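You operate a simulated robot arm through the tools that you are given. There is no shell and no other tool.

Carry out the task below with a simulated robot arm. There is one attempt and no reset: what you move stays moved.

## Task
Set the controls near the top of the wooden bench. At the end: the blue knob of the black manifold is turned to open; the dial of the blue meter is turned to temp; the switch of the grey dock is switched on; the light button of the blue meter is switched off; whatever was shut is shut again. Leave all else as you found it, and nothing knocked over.

The check looks at the end state, three seconds after you hand in, the way a careful person would. Anything else that was tipped, shoved, dropped, spilled or broken makes it a failure.

## Robot
A 7-joint arm with a two-finger gripper, fixed in place. Base frame: the origin is at the foot of the arm, x ahead of it, y to its left, z up; the work surface is at about z = 0. Units: mm, degrees, N and s.
With the tool pointing down near the work surface it reaches from about 260 to 600 mm from the base axis. Its first joint turns from -143.0 to 143.0 degrees. Payload 1.08 kg.
The tool frame sits at the grasp point between the pads (the TCP): z along the fingers, y along the line on which they close. The tips reach 16 mm beyond it. The gripper opens to 88 mm; its body begins 58 mm behind the TCP.
Orientation is told as [roll, pitch, yaw] about the base's x, y, z axes, in that order, counted from this pose: with the fingers straight down and closing along the base's y, the tool's x points along the base's -x, its y along +y and its z along -z.

## Interface
- The arm moves only by the tool servo_tool. Its argument "targets" is a list of rows, each a list of 7 numbers: the shift along the base's x, y, z in units of 40 mm (1.0 is 40 mm), then the turn, a rotation vector about the base's x, y, z in units of 4 degrees (1.0 is 4 degrees), then the opening, from 0 (shut) to 1 (fully open). In form: [[x, y, z, wx, wy, wz, jaw], ...]. A call has 1 to 20 rows; each row shifts and turns the commanded pose from where the row before left it. A call with a number of a shift or a turn outside -1 to 1 is refused whole. Each row takes 0.2 s and may step no farther than 50 mm and 8.6 degrees from the row before; otherwise, or with a gripper value out of range, the whole call is refused. A pose out of reach is approached as far as the arm can. The call stops where the force on the tool passes 40 N (or 10 N more than at its start, if that is more) or the arm is blocked; 0.2 s more then pass. The fingers move at their own pace (about 186.7 mm/s each) and stop on an object; they squeeze with about 20 N. The grip force told is the motor's: it shows also when the fingers shut on nothing. Time passes only in rows, and 0.2 s behind the last, so rows that do not move let the fingers close. It gives the time, the measured TCP pose, the force on the tool (base axes), the opening and the grip force at its end, in the units of the frame above (readings bear some noise), with the torque about the TCP (base axes, N m) and any sound that the robot's microphone picked up, and new pictures: "views" is both (left out), scene, wrist or none.
- Cameras (640 x 400 px; columns grow to the right, rows downward): "scene" is fixed at [51.4, -650, 666]; the picture's right is [0.93, -0.37, 0.00], its down [-0.12, -0.29, -0.95] and it looks along [0.35, 0.88, -0.31] (base axes); focal length 319 px, centre (320, 200). "wrist" rides on the gripper at [82, -8, -92] in the tool frame; the picture's right is [0.10, 0.99, 0.00], its down [-0.70, 0.07, -0.71] and it looks along [-0.71, 0.07, 0.70] (tool axes); focal length 256 px, centre (320, 200). There is no depth. A picture from a camera that has moved, and an enlarged one, comes with that camera's place and axes in the base frame and with its lens.
- inspect(camera, box): a new picture of the part [left, top, right, bottom] of that camera's present view, enlarged. No time passes.
- close_job(): hands the job in; it is judged then, once.

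Places have to be worked out from the pictures, the camera data and where the tool is seen. Open the gripper and draw the arm clear of the work before you hand the job in, unless the task says otherwise.

The tools are called after ">>>" by a JSON object that holds its "name" and its "arguments". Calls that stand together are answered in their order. servo_tool: Moves the arm, as the interface text tells. Its arguments: {"type":"object","properties":{"targets":{"type":"array"},"views":{"type":"string","enum":["both","scene","wrist","none"]}},"required":["targets"]} The other tools are called the same way: inspect (camera, box) takes an enlarged picture of a part of a camera's view; close_job () hands the job in.

At the start:

```text
t: 0.0
tool_pos: [323.2, 91.8, 437.6]
tool_rot: [0.0, 0.0, 0.0]
ft_force: [-0.8, 0.8, -0.3]
moment: [0.06, -0.01, 0.01]
gripper_width: 88.2
finger_force: 0.1
```

scene: 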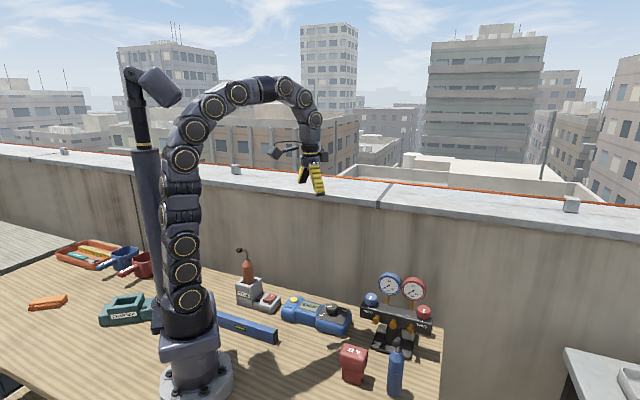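
wrist: 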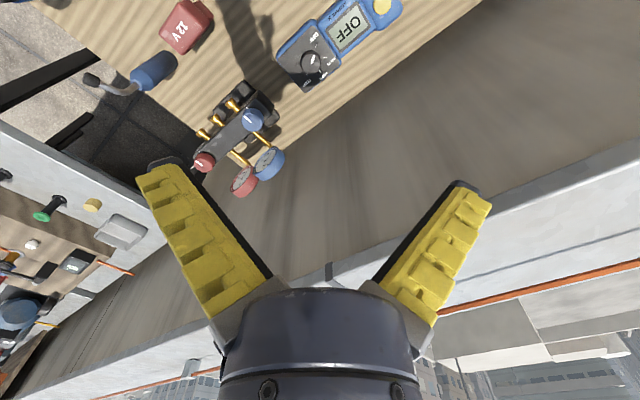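

I start by looking closer at the bench items in both cameras before moving anything.

>>> {"name": "inspect", "arguments": {"camera": "scene", "box": [220, 240, 450, 400]}}

>>> {"name": "inspect", "arguments": {"camera": "wrist", "box": [60, 0, 420, 220]}}

>>> {"name": "inspect", "arguments": {"camera": "scene", "box": [345, 260, 445, 360]}}

>>> {"name": "inspect", "arguments": {"camera": "scene", "box": [225, 240, 365, 345]}}

```text
2.50 times, centred on (335, 320) of scene
camera zoom: at [51.4, -650.0, 666.0], right [0.93, -0.37, 0.0], down [-0.12, -0.29, -0.95], along [0.35, 0.88, -0.31], focal length 798 px, centre (282, -100)
```

zoom: 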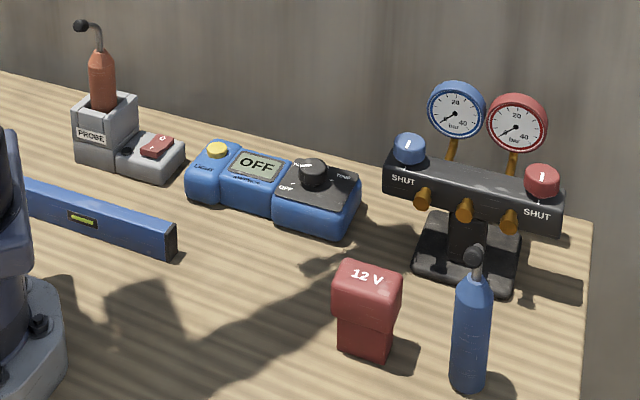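

```text
1.78 times, centred on (240, 110) of wrist
camera zoom: at [241.2, 83.6, 527.7], right [-0.1, 0.99, 0.0], down [0.7, 0.07, 0.71], along [0.71, 0.07, -0.7], focal length 455 px, centre (462, 360)
```

zoom: 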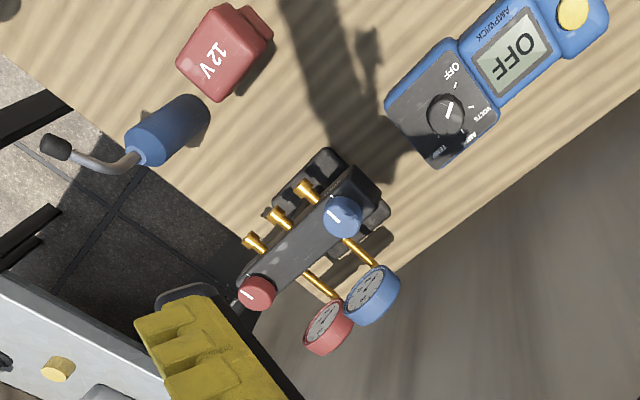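

```text
4.00 times, centred on (395, 310) of scene
camera zoom: at [51.4, -650.0, 666.0], right [0.93, -0.37, 0.0], down [-0.12, -0.29, -0.95], along [0.35, 0.88, -0.31], focal length 1278 px, centre (20, -240)
```

zoom: 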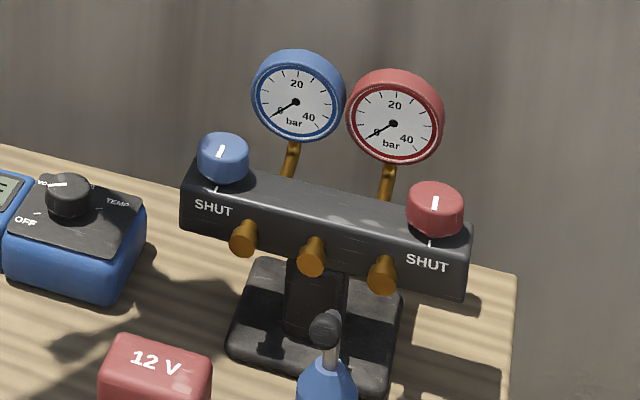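

```text
3.81 times, centred on (295, 292) of scene
camera zoom: at [51.4, -650.0, 666.0], right [0.93, -0.37, 0.0], down [-0.12, -0.29, -0.95], along [0.35, 0.88, -0.31], focal length 1217 px, centre (415, -152)
```

zoom: 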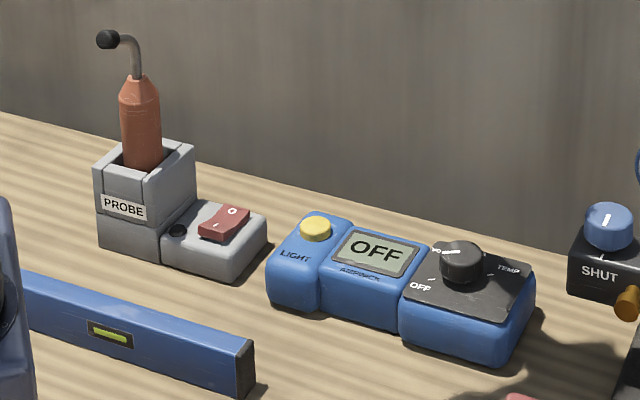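

The manifold, meter and dock all sit ahead of the arm: I put the dial near (388, 85, 55) and the blue knob near (459, -8, 132). I zoom in on each to read labels and present states.

>>> {"name": "inspect", "arguments": {"camera": "wrist", "box": [270, 20, 350, 95]}}

>>> {"name": "inspect", "arguments": {"camera": "wrist", "box": [190, 70, 290, 200]}}

>>> {"name": "inspect", "arguments": {"camera": "scene", "box": [255, 285, 285, 315]}}

>>> {"name": "inspect", "arguments": {"camera": "scene", "box": [280, 290, 360, 340]}}

>>> {"name": "inspect", "arguments": {"camera": "scene", "box": [0, 220, 230, 364]}}

```text
5.33 times, centred on (310, 58) of wrist
camera zoom: at [241.2, 83.6, 527.7], right [-0.1, 0.99, 0.0], down [0.7, 0.07, 0.71], along [0.71, 0.07, -0.7], focal length 1365 px, centre (373, 960)
```

zoom: 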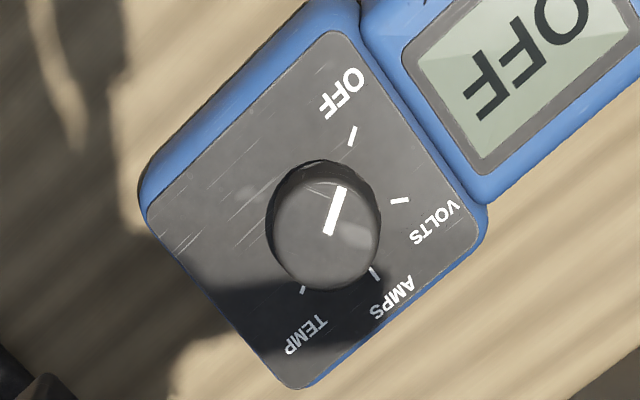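

```text
3.08 times, centred on (240, 135) of wrist
camera zoom: at [241.2, 83.6, 527.7], right [-0.1, 0.99, 0.0], down [0.7, 0.07, 0.71], along [0.71, 0.07, -0.7], focal length 788 px, centre (566, 400)
```

zoom: 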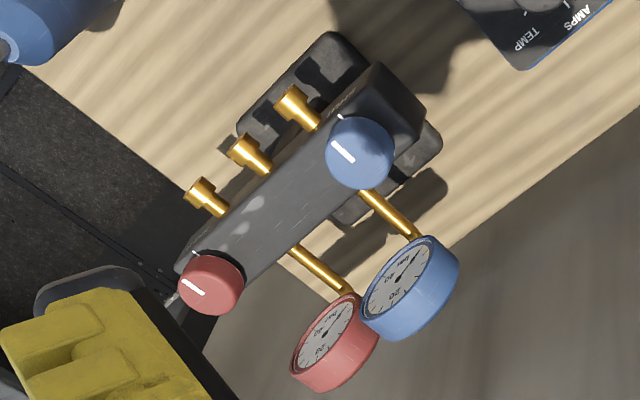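

```text
13.33 times, centred on (270, 300) of scene
camera zoom: at [51.4, -650.0, 666.0], right [0.93, -0.37, 0.0], down [-0.12, -0.29, -0.95], along [0.35, 0.88, -0.31], focal length 4258 px, centre (987, -1133)
```

zoom: 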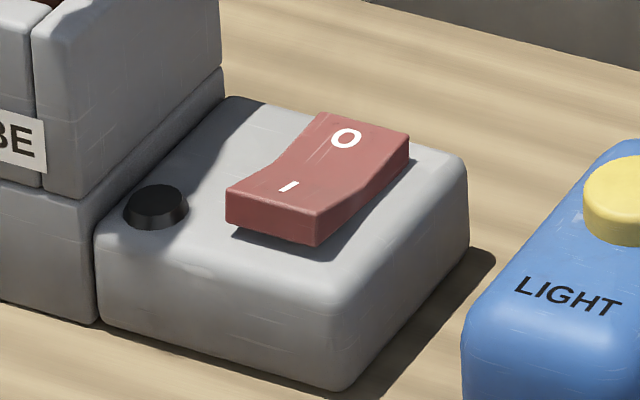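

```text
8.00 times, centred on (320, 315) of scene
camera zoom: at [51.4, -650.0, 666.0], right [0.93, -0.37, 0.0], down [-0.12, -0.29, -0.95], along [0.35, 0.88, -0.31], focal length 2555 px, centre (320, -720)
```

zoom: 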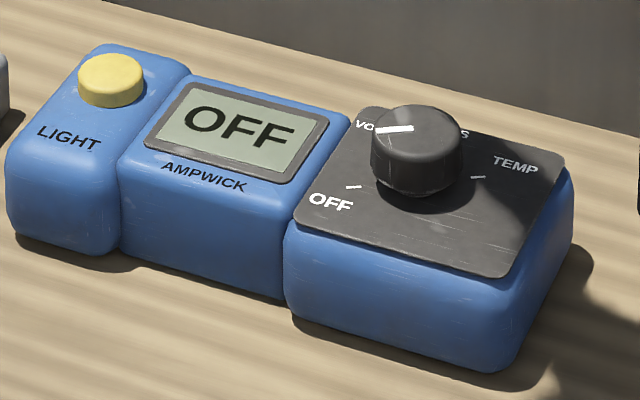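

```text
2.78 times, centred on (115, 292) of scene
camera zoom: at [51.4, -650.0, 666.0], right [0.93, -0.37, 0.0], down [-0.12, -0.29, -0.95], along [0.35, 0.88, -0.31], focal length 887 px, centre (889, -56)
```

zoom: 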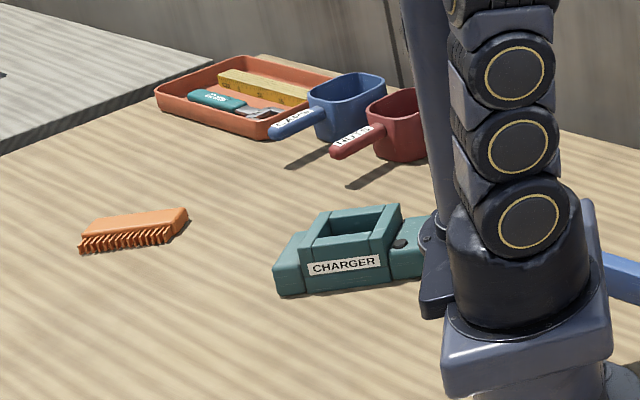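

The dial points to OFF; TEMP lies 180° clockwise (seen from above), past VOLTS and AMPS. The rocker's "I" end looks raised (off). I move to about (422, 28, 228), well above all objects, to see the manifold knob and its OPEN mark closely.

>>> {"name": "servo_tool", "arguments": {"targets": [[0.41, -0.267, -0.875, 0, 0, 0, 1], [0.41, -0.267, -0.875, 0, 0, 0, 1], [0.41, -0.267, -0.875, 0, 0, 0, 1], [0.41, -0.267, -0.875, 0, 0, 0, 1], [0.41, -0.267, -0.875, 0, 0, 0, 1], [0.41, -0.267, -0.875, 0, 0, 0, 1]], "views": "both"}}

```text
t: 1.4
tool_pos: [419.8, 27.2, 224.8]
tool_rot: [0.1, 0.1, 0.0]
ft_force: [-0.2, 0.3, -1.0]
moment: [0.01, -0.03, -0.05]
gripper_width: 88.3
finger_force: 0.1
camera wrist: at [338.8, 19.1, 317.3], right [-0.1, 0.99, 0.0], down [0.7, 0.07, 0.71], along [0.7, 0.07, -0.71], focal length 256 px, centre (320, 200)
```

scene: 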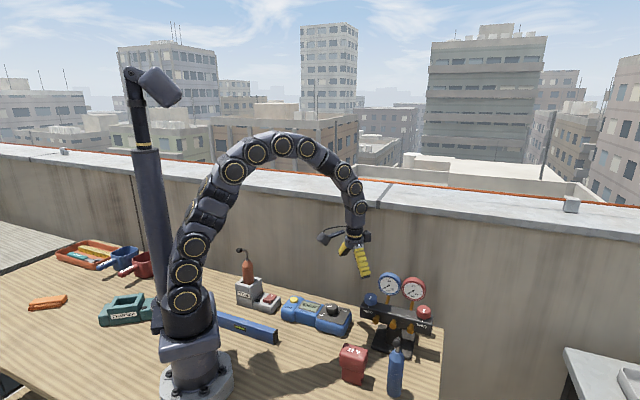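
wrist: 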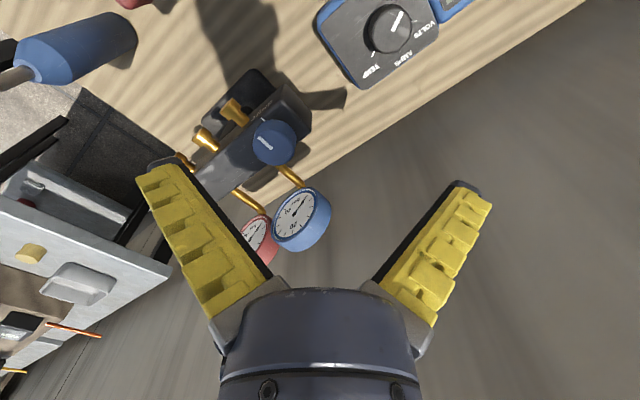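

>>> {"name": "inspect", "arguments": {"camera": "wrist", "box": [200, 85, 340, 185]}}

>>> {"name": "inspect", "arguments": {"camera": "wrist", "box": [310, 0, 450, 95]}}

>>> {"name": "inspect", "arguments": {"camera": "scene", "box": [355, 282, 385, 312]}}

```text
4.00 times, centred on (270, 135) of wrist
camera zoom: at [338.8, 19.1, 317.3], right [-0.1, 0.99, 0.0], down [0.7, 0.07, 0.71], along [0.7, 0.07, -0.71], focal length 1024 px, centre (520, 460)
```

zoom: 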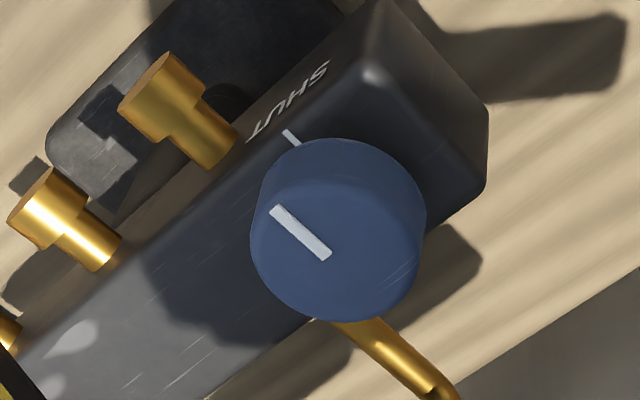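

```text
4.21 times, centred on (380, 48) of wrist
camera zoom: at [338.8, 19.1, 317.3], right [-0.1, 0.99, 0.0], down [0.7, 0.07, 0.71], along [0.7, 0.07, -0.71], focal length 1078 px, centre (67, 842)
```

zoom: 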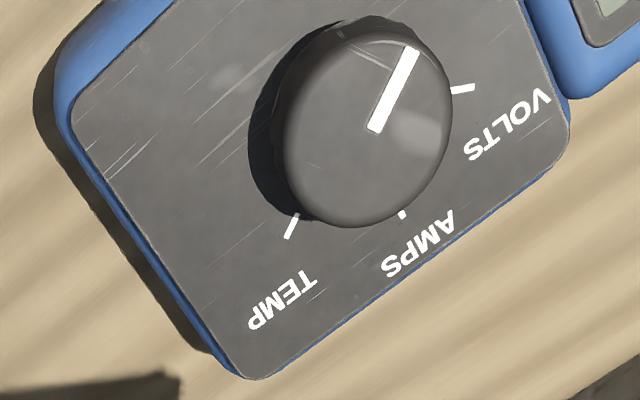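

```text
13.33 times, centred on (370, 297) of scene
camera zoom: at [51.4, -650.0, 666.0], right [0.93, -0.37, 0.0], down [-0.12, -0.29, -0.95], along [0.35, 0.88, -0.31], focal length 4258 px, centre (-347, -1093)
```

zoom: 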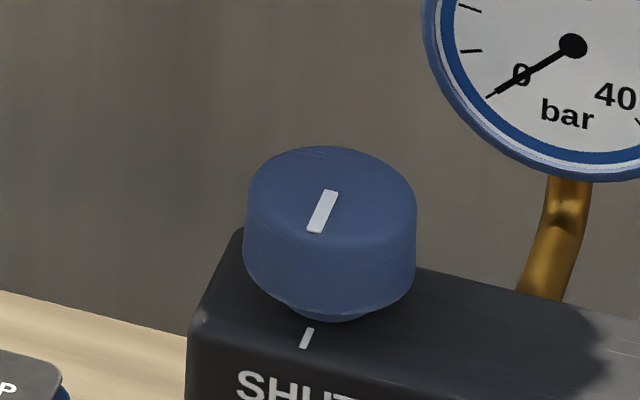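

No OPEN mark is visible from this side; it may hide behind the knob. I raise a bit and tilt the tool about y so the camera looks straight down and then slightly back at the knob.

>>> {"name": "servo_tool", "arguments": {"targets": [[0.083, -0.04, 0.1, 0, 1, 0, 1], [0.083, -0.04, 0.1, 0, 1, 0, 1], [0.083, -0.04, 0.1, 0, 1, 0, 1], [0.083, -0.04, 0.1, 0, 1, 0, 1], [0.083, -0.04, 0.1, 0, 1, 0, 1], [0.083, -0.04, 0.1, 0, 1, 0, 1], [0.083, -0.04, 0.1, 0, 1, 0, 1], [0.083, -0.04, 0.1, 0, 1, 0, 1], [0.083, -0.04, 0.1, 0, 1, 0, 1], [0.083, -0.04, 0.1, 0, 1, 0, 1], [0.083, -0.04, 0.1, 0, 1, 0, 1], [0.083, -0.04, 0.1, 0, 1, 0, 1]], "views": "both"}}

```text
t: 4.0
tool_pos: [442.5, 16.5, 253.7]
tool_rot: [0.0, 28.0, -0.1]
ft_force: [0.4, 0.9, -0.5]
moment: [-0.01, -0.02, -0.01]
gripper_width: 88.0
finger_force: 0.1
out of reach, approached as far as the arm can: row 8, 9, 10, 11, 12
camera wrist: at [415.2, 8.2, 373.4], right [-0.09, 0.99, 0.05], down [0.95, 0.07, 0.3], along [0.29, 0.07, -0.95], focal length 256 px, centre (320, 200)
```

scene: 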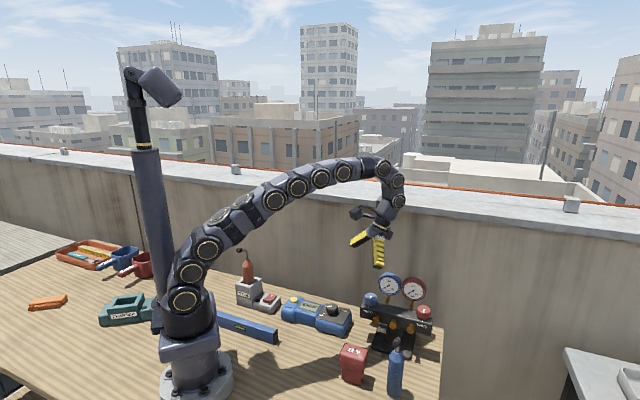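
wrist: 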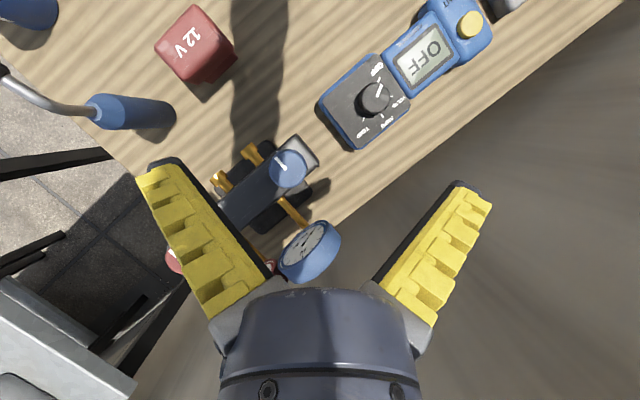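

The arm stopped at a 28° tilt, its reach limit. From here the camera looks nearly straight down, so I zoom on the knob and on the dial.

>>> {"name": "inspect", "arguments": {"camera": "wrist", "box": [240, 120, 340, 220]}}

>>> {"name": "inspect", "arguments": {"camera": "wrist", "box": [310, 45, 420, 155]}}

>>> {"name": "inspect", "arguments": {"camera": "wrist", "box": [400, 0, 540, 80]}}

```text
4.00 times, centred on (290, 170) of wrist
camera zoom: at [415.2, 8.2, 373.4], right [-0.09, 0.99, 0.05], down [0.95, 0.07, 0.3], along [0.29, 0.07, -0.95], focal length 1024 px, centre (440, 320)
```

zoom: 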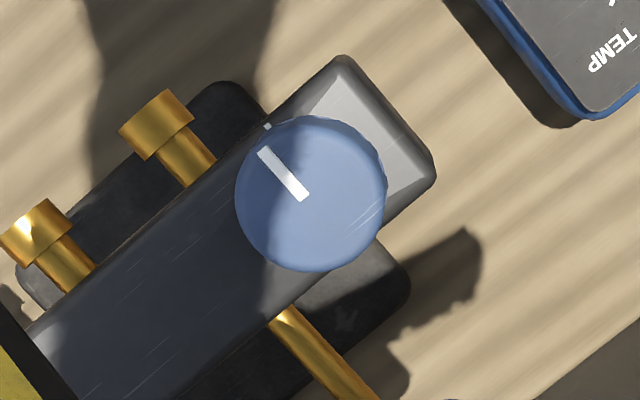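

```text
3.64 times, centred on (365, 100) of wrist
camera zoom: at [415.2, 8.2, 373.4], right [-0.09, 0.99, 0.05], down [0.95, 0.07, 0.3], along [0.29, 0.07, -0.95], focal length 931 px, centre (156, 564)
```

zoom: 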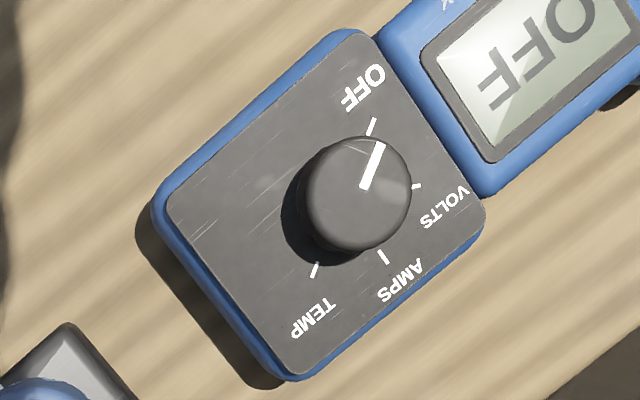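

```text
4.57 times, centred on (470, 40) of wrist
camera zoom: at [415.2, 8.2, 373.4], right [-0.09, 0.99, 0.05], down [0.95, 0.07, 0.3], along [0.29, 0.07, -0.95], focal length 1170 px, centre (-366, 931)
```

zoom: 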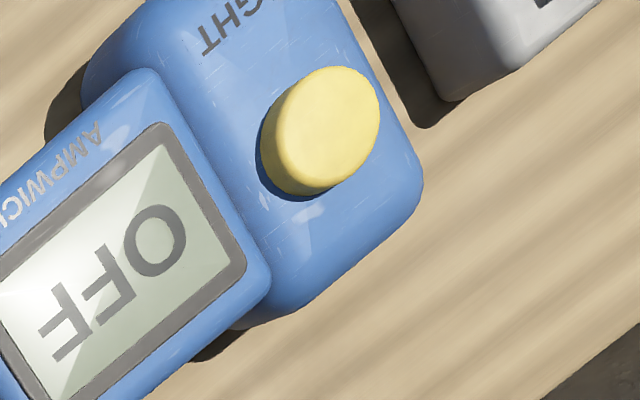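

From these views I place the knob's axis at (460, -8), top z≈130, diameter ≈36; the dial's axis at (383.5, 83), plate z≈44, top z≈66, with OFF at 165° and TEMP at -15°; the light button at (293, 186, 45). There is only a SHUT mark, so I'll open anticlockwise. I first undo part of the tilt to learn how the commanded pose behaves.

>>> {"name": "servo_tool", "arguments": {"targets": [[-0.083, 0.04, -0.1, 0, -1, 0, 1], [-0.083, 0.04, -0.1, 0, -1, 0, 1], [-0.083, 0.04, -0.1, 0, -1, 0, 1], [-0.083, 0.04, -0.1, 0, -1, 0, 1], [-0.083, 0.04, -0.1, 0, -1, 0, 1]], "views": "none"}}

```text
t: 5.2
tool_pos: [426.4, 23.5, 232.9]
tool_rot: [0.0, 8.0, -0.1]
ft_force: [0.8, 0.0, 0.1]
moment: [-0.03, 0.0, 0.02]
gripper_width: 88.0
finger_force: 0.1
```

The command base follows the achieved pose (now 8° tilt). I level the tool and go above the knob at (460, -8, 190), opening narrowed to about 66 mm so the fingers clear the gauge.

>>> {"name": "servo_tool", "arguments": {"targets": [[0.425, -0.39, -0.5, 0, -1, 0, 0.75], [0.425, -0.39, -0.5, 0, -1, 0, 0.75], [0, 0, 0, 0, 0, 0, 0.75]], "views": "both"}}

>>> {"name": "inspect", "arguments": {"camera": "wrist", "box": [160, 50, 480, 250]}}

>>> {"name": "inspect", "arguments": {"camera": "scene", "box": [330, 220, 450, 340]}}

```text
t: 6.0
tool_pos: [462.1, -9.3, 194.5]
tool_rot: [0.0, -0.1, -0.1]
ft_force: [-0.1, 0.1, -0.5]
moment: [-0.03, 0.0, -0.03]
gripper_width: 68.9
finger_force: 2.4
camera wrist: at [381.4, -15.8, 285.5], right [-0.1, 0.99, 0.0], down [0.7, 0.07, 0.71], along [0.71, 0.07, -0.7], focal length 256 px, centre (320, 200)
```

scene: 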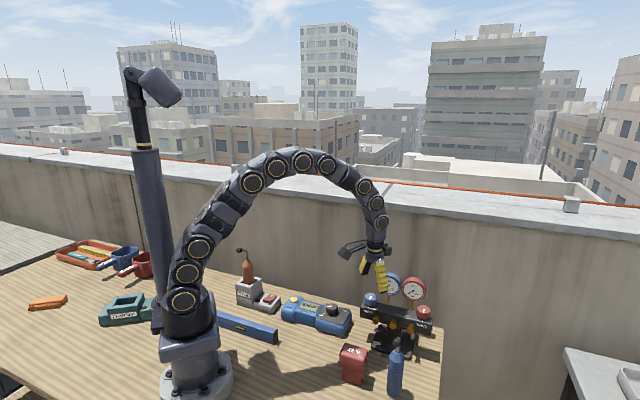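
wrist: 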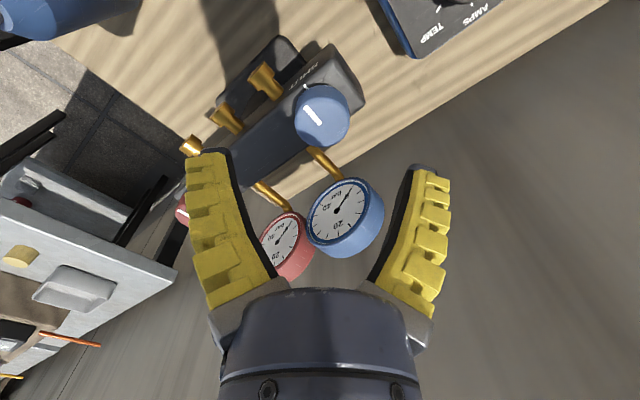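

```text
2.00 times, centred on (320, 150) of wrist
camera zoom: at [381.4, -15.8, 285.5], right [-0.1, 0.99, 0.0], down [0.7, 0.07, 0.71], along [0.71, 0.07, -0.7], focal length 512 px, centre (320, 300)
```

zoom: 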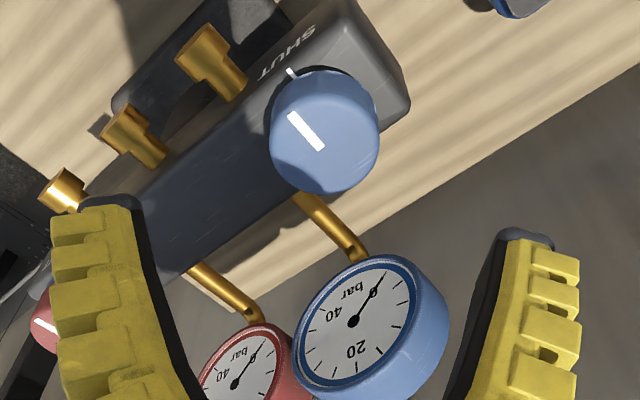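

```text
3.33 times, centred on (390, 280) of scene
camera zoom: at [51.4, -650.0, 666.0], right [0.93, -0.37, 0.0], down [-0.12, -0.29, -0.95], along [0.35, 0.88, -0.31], focal length 1065 px, centre (87, -67)
```

zoom: 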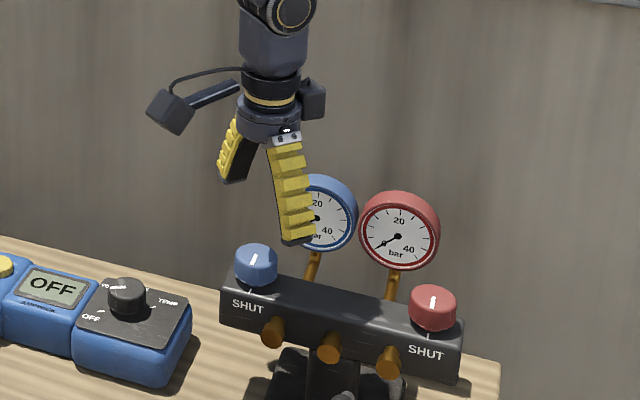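

The tool sits over the knob with the gauge clear of both fingers. I descend to TCP z≈128 (tips ≈112, above the bar top at about 105) and then shut the fingers on the knob.

>>> {"name": "servo_tool", "arguments": {"targets": [[-0.02, 0.02, -0.5, 0, 0, 0, 0.75], [-0.02, 0.02, -0.5, 0, 0, 0, 0.75], [0, 0, -0.4, 0, 0, 0, 0.75], [0, 0, -0.25, 0, 0, 0, 0.75]], "views": "both"}}

>>> {"name": "inspect", "arguments": {"camera": "scene", "box": [340, 240, 440, 330]}}

>>> {"name": "inspect", "arguments": {"camera": "wrist", "box": [160, 50, 480, 250]}}

```text
t: 7.0
tool_pos: [458.2, -5.8, 126.8]
tool_rot: [0.0, 0.0, 0.0]
ft_force: [-0.2, -1.7, 0.6]
moment: [0.02, 0.01, -0.02]
gripper_width: 69.6
finger_force: 2.2
camera wrist: at [378.2, -13.9, 219.5], right [-0.1, 0.99, 0.0], down [0.7, 0.07, 0.71], along [0.71, 0.07, -0.71], focal length 256 px, centre (320, 200)
```

scene: 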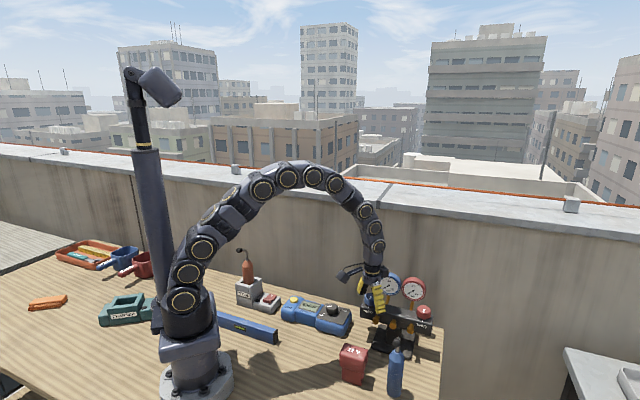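
wrist: 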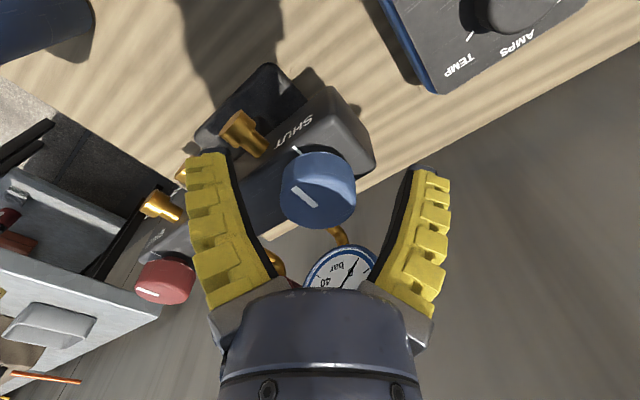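

```text
4.44 times, centred on (390, 285) of scene
camera zoom: at [51.4, -650.0, 666.0], right [0.93, -0.37, 0.0], down [-0.12, -0.29, -0.95], along [0.35, 0.88, -0.31], focal length 1420 px, centre (9, -178)
```

zoom: 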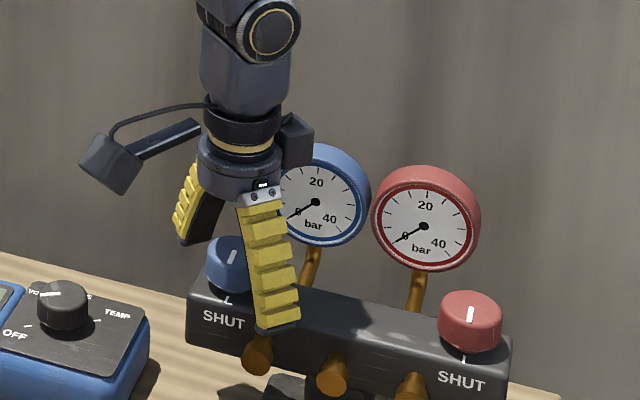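

```text
2.00 times, centred on (320, 150) of wrist
camera zoom: at [378.2, -13.9, 219.5], right [-0.1, 0.99, 0.0], down [0.7, 0.07, 0.71], along [0.71, 0.07, -0.71], focal length 512 px, centre (320, 300)
```

zoom: 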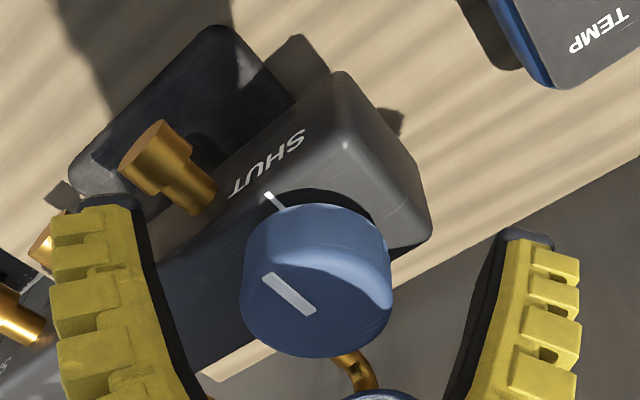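

Re-triangulating with this view puts the knob top at z≈138 and the bar top at z≈116, higher than I first thought, so my tips are too low for closing. I raise 11 mm and check again.

>>> {"name": "servo_tool", "arguments": {"targets": [[0, 0, 0.28, 0, 0, 0, 0.75], [0, 0, 0, 0, 0, 0, 0.75]], "views": "both"}}

>>> {"name": "inspect", "arguments": {"camera": "scene", "box": [355, 260, 405, 310]}}

>>> {"name": "inspect", "arguments": {"camera": "wrist", "box": [160, 50, 480, 250]}}

```text
t: 7.6
tool_pos: [459.7, -6.4, 138.5]
tool_rot: [0.0, 0.0, 0.0]
ft_force: [0.1, 0.4, -0.3]
moment: [-0.02, 0.0, 0.02]
gripper_width: 69.4
finger_force: 2.1
camera wrist: at [378.8, -14.0, 231.2], right [-0.1, 0.99, 0.0], down [0.7, 0.07, 0.71], along [0.71, 0.07, -0.71], focal length 256 px, centre (320, 200)
```

scene: 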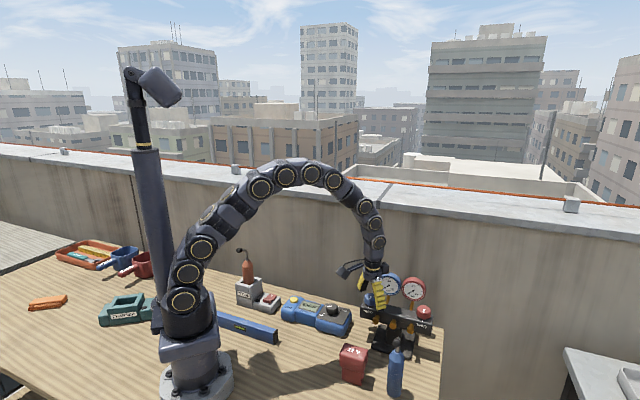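
wrist: 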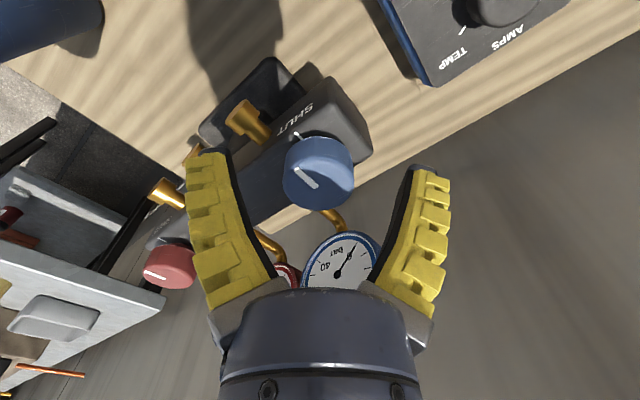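

```text
8.00 times, centred on (380, 285) of scene
camera zoom: at [51.4, -650.0, 666.0], right [0.93, -0.37, 0.0], down [-0.12, -0.29, -0.95], along [0.35, 0.88, -0.31], focal length 2555 px, centre (-160, -480)
```

zoom: 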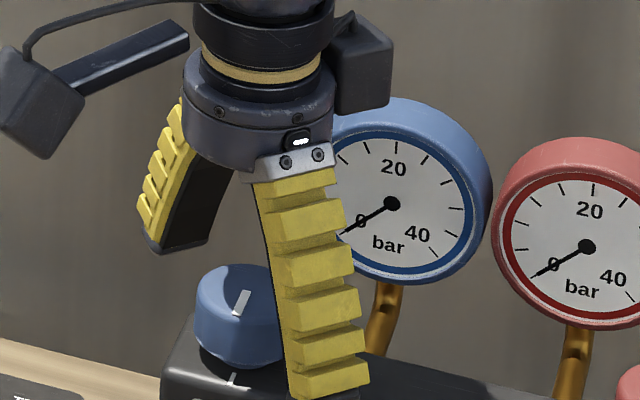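

```text
2.00 times, centred on (320, 150) of wrist
camera zoom: at [378.8, -14.0, 231.2], right [-0.1, 0.99, 0.0], down [0.7, 0.07, 0.71], along [0.71, 0.07, -0.71], focal length 512 px, centre (320, 300)
```

zoom: 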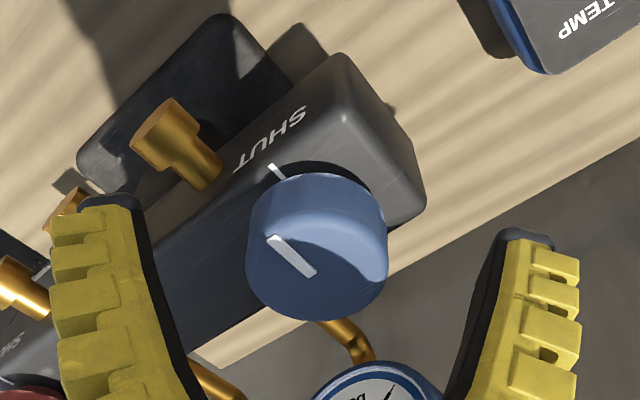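

The knob top now lines up with the TCP (z≈138) and is centred between the fingers. I close on it.

>>> {"name": "servo_tool", "arguments": {"targets": [[0, 0, 0, 0, 0, 0, 0], [0, 0, 0, 0, 0, 0, 0], [0, 0, 0, 0, 0, 0, 0]], "views": "wrist"}}

>>> {"name": "inspect", "arguments": {"camera": "wrist", "box": [200, 80, 440, 230]}}

```text
t: 8.4
tool_pos: [459.4, -6.0, 139.2]
tool_rot: [-0.1, 0.0, 0.0]
ft_force: [-4.2, -2.4, 10.9]
moment: [0.0, 0.13, 0.0]
gripper_width: 27.8
finger_force: 19.4
camera wrist: at [378.8, -14.1, 231.6], right [-0.1, 0.99, 0.0], down [0.7, 0.07, 0.71], along [0.71, 0.07, -0.7], focal length 256 px, centre (320, 200)
```

wrist: 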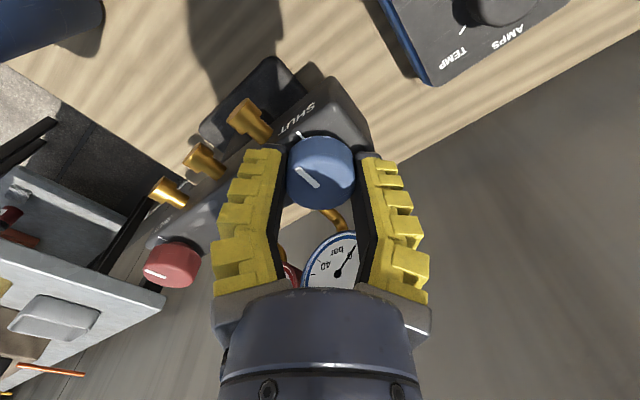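

```text
2.67 times, centred on (320, 155) of wrist
camera zoom: at [378.8, -14.1, 231.6], right [-0.1, 0.99, 0.0], down [0.7, 0.07, 0.71], along [0.71, 0.07, -0.7], focal length 683 px, centre (320, 320)
```

zoom: 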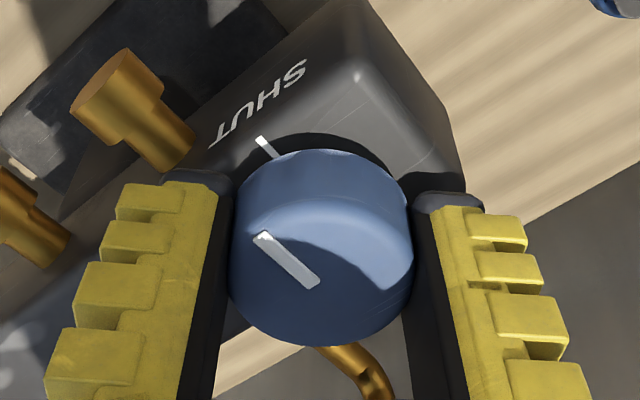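

The grip holds (19 N) with the knob between the pads, but there is about 11 N upward on the tool, so I ease up 1.5 mm and then begin turning anticlockwise in small steps.

>>> {"name": "servo_tool", "arguments": {"targets": [[0, 0, 0.04, 0, 0, 0, 0], [0, 0, 0, 0, 0, 1, 0], [0, 0, 0, 0, 0, 1, 0], [0, 0, 0, 0, 0, 1, 0]], "views": "wrist"}}

>>> {"name": "inspect", "arguments": {"camera": "wrist", "box": [200, 80, 440, 230]}}

```text
t: 9.4
tool_pos: [458.2, -6.0, 140.9]
tool_rot: [0.0, 0.1, 12.1]
ft_force: [1.1, -0.4, 0.6]
moment: [0.07, 0.13, 0.02]
gripper_width: 24.5
finger_force: 19.9
camera wrist: at [381.9, -30.5, 233.0], right [-0.31, 0.95, 0.0], down [0.67, 0.22, 0.71], along [0.67, 0.22, -0.71], focal length 256 px, centre (320, 200)
```

wrist: 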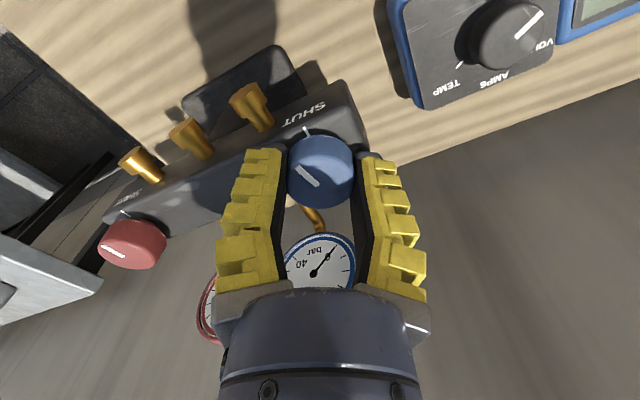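

```text
2.67 times, centred on (320, 155) of wrist
camera zoom: at [381.9, -30.5, 233.0], right [-0.31, 0.95, 0.0], down [0.67, 0.22, 0.71], along [0.67, 0.22, -0.71], focal length 683 px, centre (320, 320)
```

zoom: 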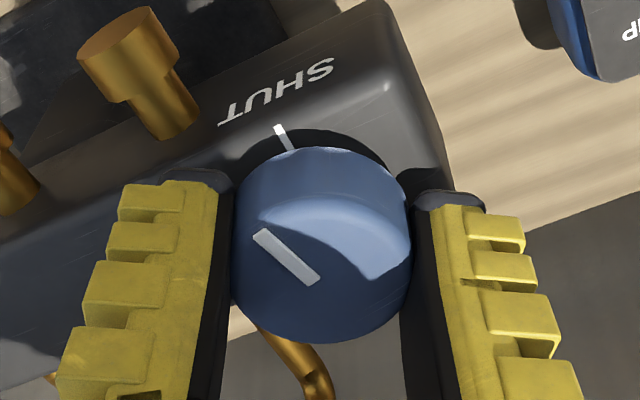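

The knob turns freely with the gripper (pointer moved 12° from the SHUT tick, almost no torque). I continue anticlockwise.

>>> {"name": "servo_tool", "arguments": {"targets": [[0, 0, 0, 0, 0, 1, 0], [0, 0, 0, 0, 0, 1, 0], [0, 0, 0, 0, 0, 1, 0], [0, 0, 0, 0, 0, 1, 0], [0, 0, 0, 0, 0, 1, 0], [0, 0, 0, 0, 0, 1, 0], [0, 0, 0, 0, 0, 1, 0], [0, 0, 0, 0, 0, 1, 0]], "views": "both"}}

>>> {"name": "inspect", "arguments": {"camera": "wrist", "box": [200, 80, 440, 230]}}

>>> {"name": "inspect", "arguments": {"camera": "scene", "box": [355, 260, 435, 330]}}

```text
t: 11.2
tool_pos: [459.8, -5.8, 140.5]
tool_rot: [0.0, 0.0, 44.1]
ft_force: [-3.6, 1.3, -0.3]
moment: [0.05, -0.06, -0.03]
gripper_width: 24.7
finger_force: 20.2
camera wrist: at [407.8, -67.5, 232.8], right [-0.77, 0.64, 0.0], down [0.45, 0.54, 0.71], along [0.46, 0.54, -0.71], focal length 256 px, centre (320, 200)
```

scene: 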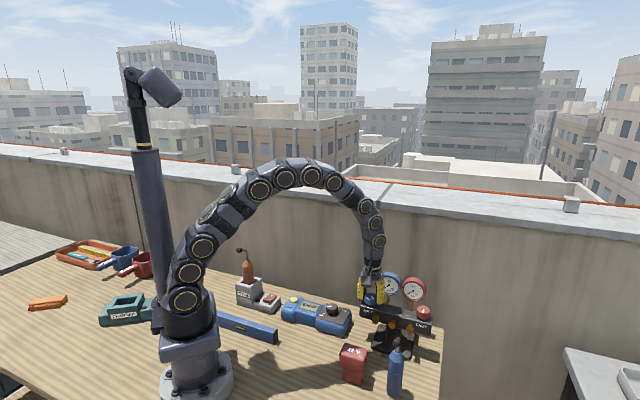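
wrist: 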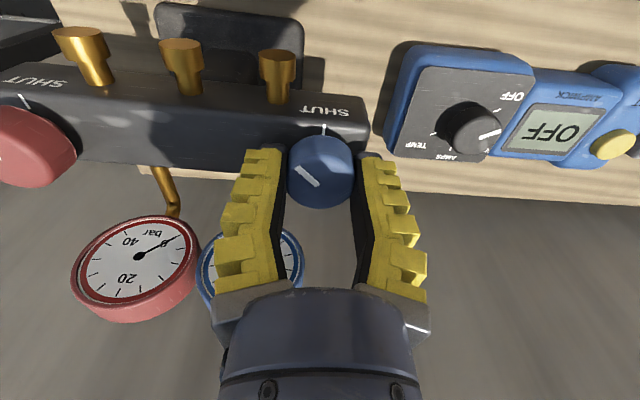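

```text
2.67 times, centred on (320, 155) of wrist
camera zoom: at [407.8, -67.5, 232.8], right [-0.77, 0.64, 0.0], down [0.45, 0.54, 0.71], along [0.46, 0.54, -0.71], focal length 683 px, centre (320, 320)
```

zoom: 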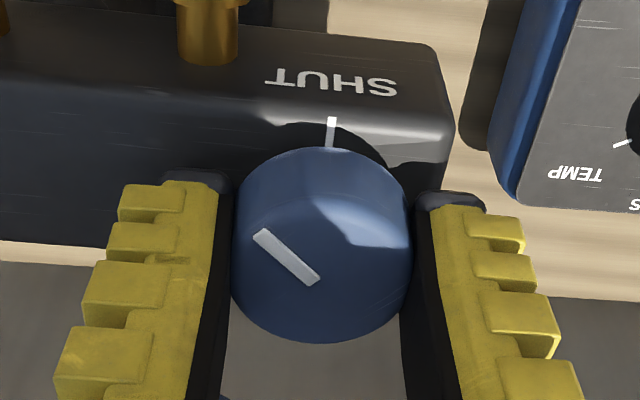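

```text
5.71 times, centred on (395, 295) of scene
camera zoom: at [51.4, -650.0, 666.0], right [0.93, -0.37, 0.0], down [-0.12, -0.29, -0.95], along [0.35, 0.88, -0.31], focal length 1825 px, centre (-109, -343)
```

zoom: 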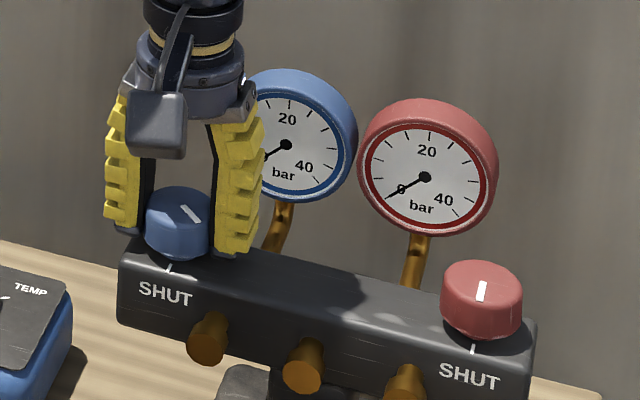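

Still turning freely at 44°, gauge needle at 0 as yet. I continue anticlockwise toward 90°.

>>> {"name": "servo_tool", "arguments": {"targets": [[0, 0, 0, 0, 0, 1, 0], [0, 0, 0, 0, 0, 1, 0], [0, 0, 0, 0, 0, 1, 0], [0, 0, 0, 0, 0, 1, 0], [0, 0, 0, 0, 0, 1, 0], [0, 0, 0, 0, 0, 1, 0], [0, 0, 0, 0, 0, 1, 0], [0, 0, 0, 0, 0, 1, 0], [0, 0, 0, 0, 0, 1, 0], [0, 0, 0, 0, 0, 1, 0]], "views": "both"}}

>>> {"name": "inspect", "arguments": {"camera": "wrist", "box": [200, 80, 440, 230]}}

>>> {"name": "inspect", "arguments": {"camera": "scene", "box": [355, 260, 435, 330]}}

```text
t: 13.4
tool_pos: [459.5, -6.7, 141.1]
tool_rot: [0.0, 0.0, 84.1]
ft_force: [-2.1, 2.5, 2.0]
moment: [0.06, -0.04, -0.02]
gripper_width: 24.6
finger_force: 20.1
camera wrist: at [459.7, -87.6, 232.5], right [-1.0, 0.0, 0.0], down [0.0, 0.7, 0.71], along [0.0, 0.71, -0.7], focal length 256 px, centre (320, 200)
```

scene: 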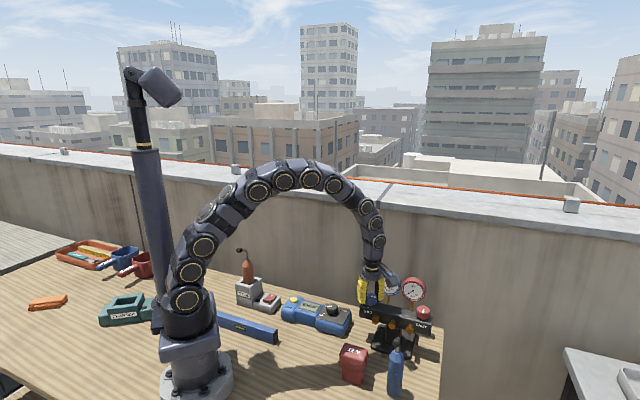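
wrist: 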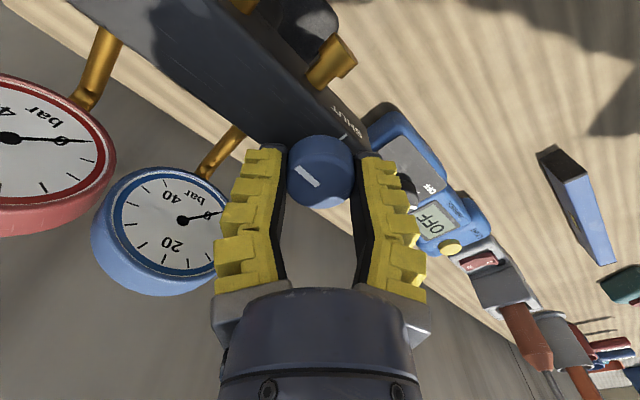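

```text
2.67 times, centred on (320, 155) of wrist
camera zoom: at [459.7, -87.6, 232.5], right [-1.0, 0.0, 0.0], down [0.0, 0.7, 0.71], along [0.0, 0.71, -0.7], focal length 683 px, centre (320, 320)
```

zoom: 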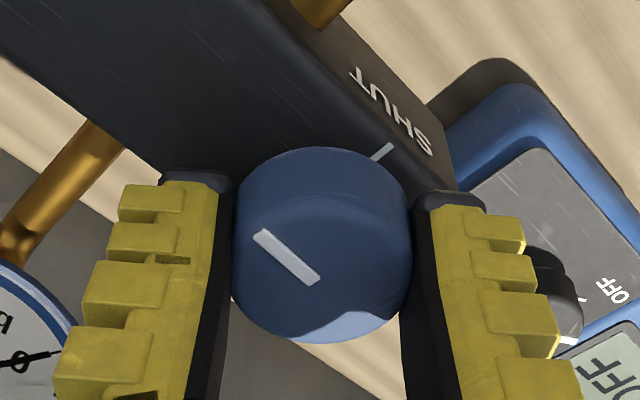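

```text
5.71 times, centred on (395, 295) of scene
camera zoom: at [51.4, -650.0, 666.0], right [0.93, -0.37, 0.0], down [-0.12, -0.29, -0.95], along [0.35, 0.88, -0.31], focal length 1825 px, centre (-109, -343)
```

zoom: 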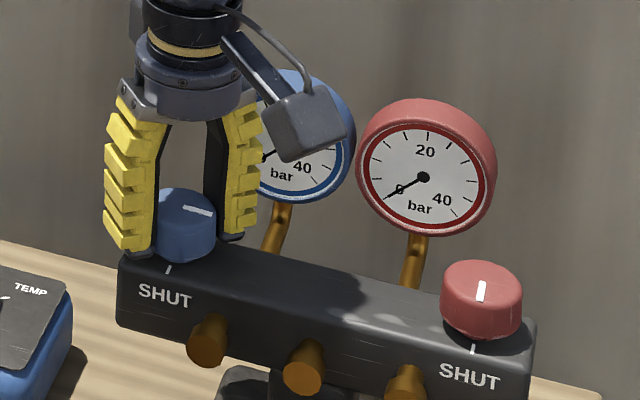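

At 84° the knob still turns without a stop and the blue gauge still reads 0. I keep going anticlockwise; the camera housing at z≈232 clears the gauges.

>>> {"name": "servo_tool", "arguments": {"targets": [[0, 0, 0, 0, 0, 1, 0], [0, 0, 0, 0, 0, 1, 0], [0, 0, 0, 0, 0, 1, 0], [0, 0, 0, 0, 0, 1, 0], [0, 0, 0, 0, 0, 1, 0], [0, 0, 0, 0, 0, 1, 0]], "views": "both"}}

>>> {"name": "inspect", "arguments": {"camera": "wrist", "box": [200, 80, 440, 230]}}

>>> {"name": "inspect", "arguments": {"camera": "scene", "box": [355, 260, 435, 330]}}

```text
t: 14.8
tool_pos: [458.5, -6.6, 141.1]
tool_rot: [0.0, 0.0, 108.1]
ft_force: [-3.8, 0.6, -0.7]
moment: [0.08, 0.06, -0.04]
gripper_width: 24.8
finger_force: 20.1
camera wrist: at [493.7, -80.3, 232.6], right [-0.91, -0.41, 0.0], down [-0.29, 0.64, 0.71], along [-0.29, 0.65, -0.7], focal length 256 px, centre (320, 200)
```

scene: 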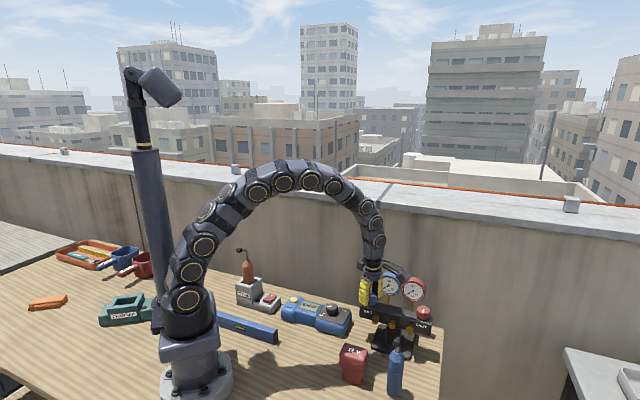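
wrist: 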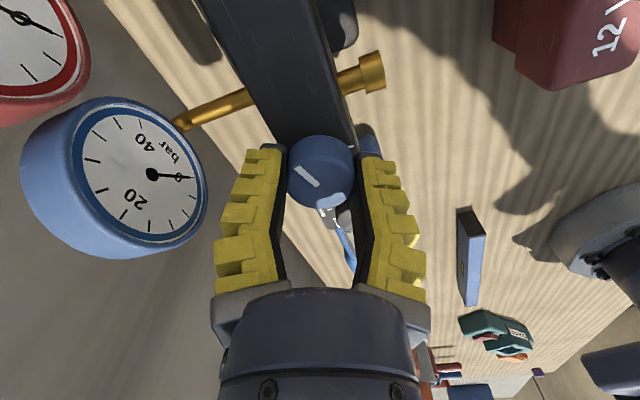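

```text
2.67 times, centred on (320, 155) of wrist
camera zoom: at [493.7, -80.3, 232.6], right [-0.91, -0.41, 0.0], down [-0.29, 0.64, 0.71], along [-0.29, 0.65, -0.7], focal length 683 px, centre (320, 320)
```

zoom: 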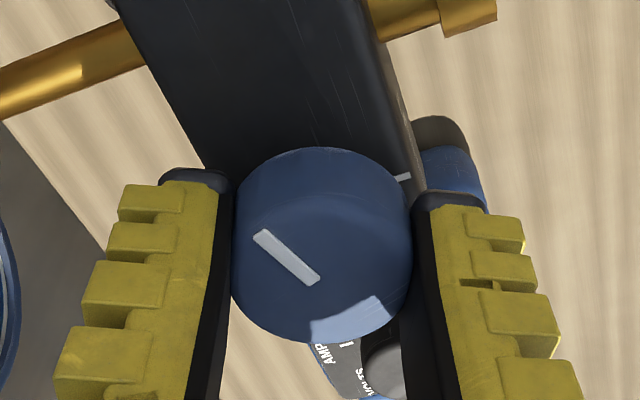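

```text
5.71 times, centred on (395, 295) of scene
camera zoom: at [51.4, -650.0, 666.0], right [0.93, -0.37, 0.0], down [-0.12, -0.29, -0.95], along [0.35, 0.88, -0.31], focal length 1825 px, centre (-109, -343)
```

zoom: 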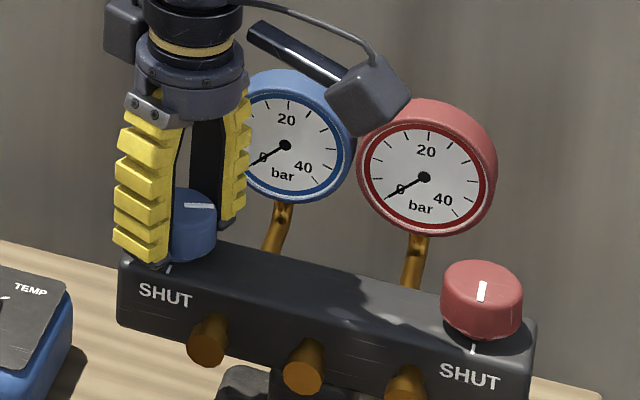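

Still free at 108°. I continue anticlockwise to find a stop or a gauge response.

>>> {"name": "servo_tool", "arguments": {"targets": [[0, 0, 0, 0, 0, 1, 0], [0, 0, 0, 0, 0, 1, 0], [0, 0, 0, 0, 0, 1, 0], [0, 0, 0, 0, 0, 1, 0], [0, 0, 0, 0, 0, 1, 0], [0, 0, 0, 0, 0, 1, 0], [0, 0, 0, 0, 0, 1, 0], [0, 0, 0, 0, 0, 1, 0]], "views": "both"}}

>>> {"name": "inspect", "arguments": {"camera": "wrist", "box": [200, 80, 440, 230]}}

>>> {"name": "inspect", "arguments": {"camera": "scene", "box": [355, 260, 435, 330]}}

```text
t: 16.6
tool_pos: [459.5, -6.1, 141.4]
tool_rot: [0.1, 0.0, 140.1]
ft_force: [-0.4, -0.6, 0.0]
moment: [0.2, 0.13, -0.03]
gripper_width: 24.7
finger_force: 19.9
camera wrist: at [528.6, -51.0, 233.2], right [-0.56, -0.83, 0.0], down [-0.58, 0.39, 0.71], along [-0.59, 0.4, -0.7], focal length 256 px, centre (320, 200)
```

scene: 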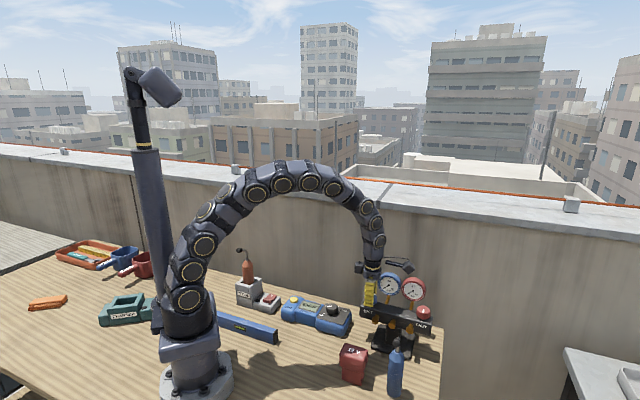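
wrist: 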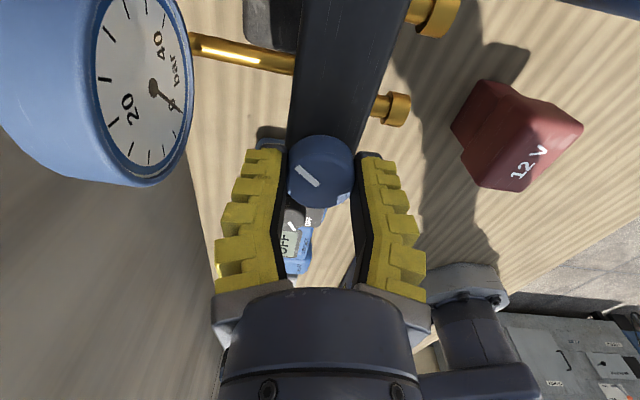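

```text
2.67 times, centred on (320, 155) of wrist
camera zoom: at [528.6, -51.0, 233.2], right [-0.56, -0.83, 0.0], down [-0.58, 0.39, 0.71], along [-0.59, 0.4, -0.7], focal length 683 px, centre (320, 320)
```

zoom: 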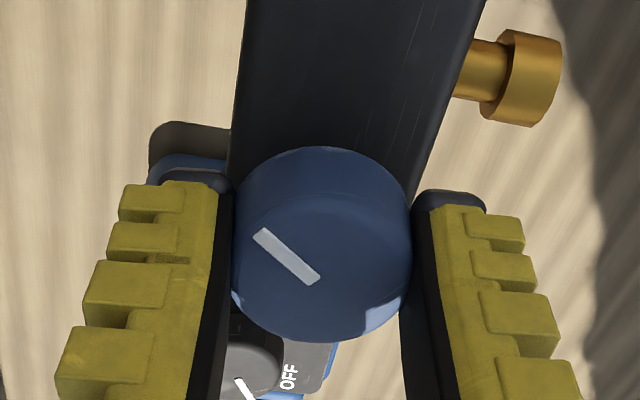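

```text
5.71 times, centred on (395, 295) of scene
camera zoom: at [51.4, -650.0, 666.0], right [0.93, -0.37, 0.0], down [-0.12, -0.29, -0.95], along [0.35, 0.88, -0.31], focal length 1825 px, centre (-109, -343)
```

zoom: 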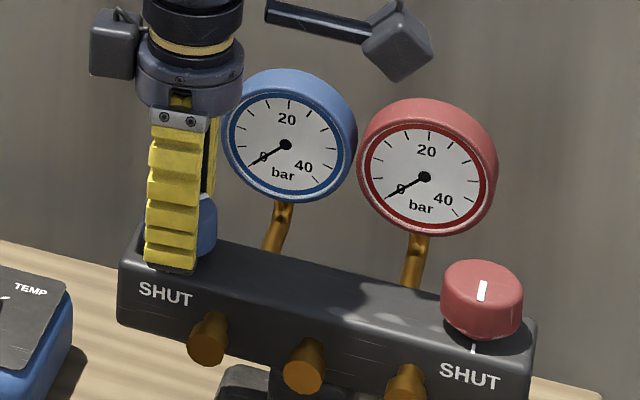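

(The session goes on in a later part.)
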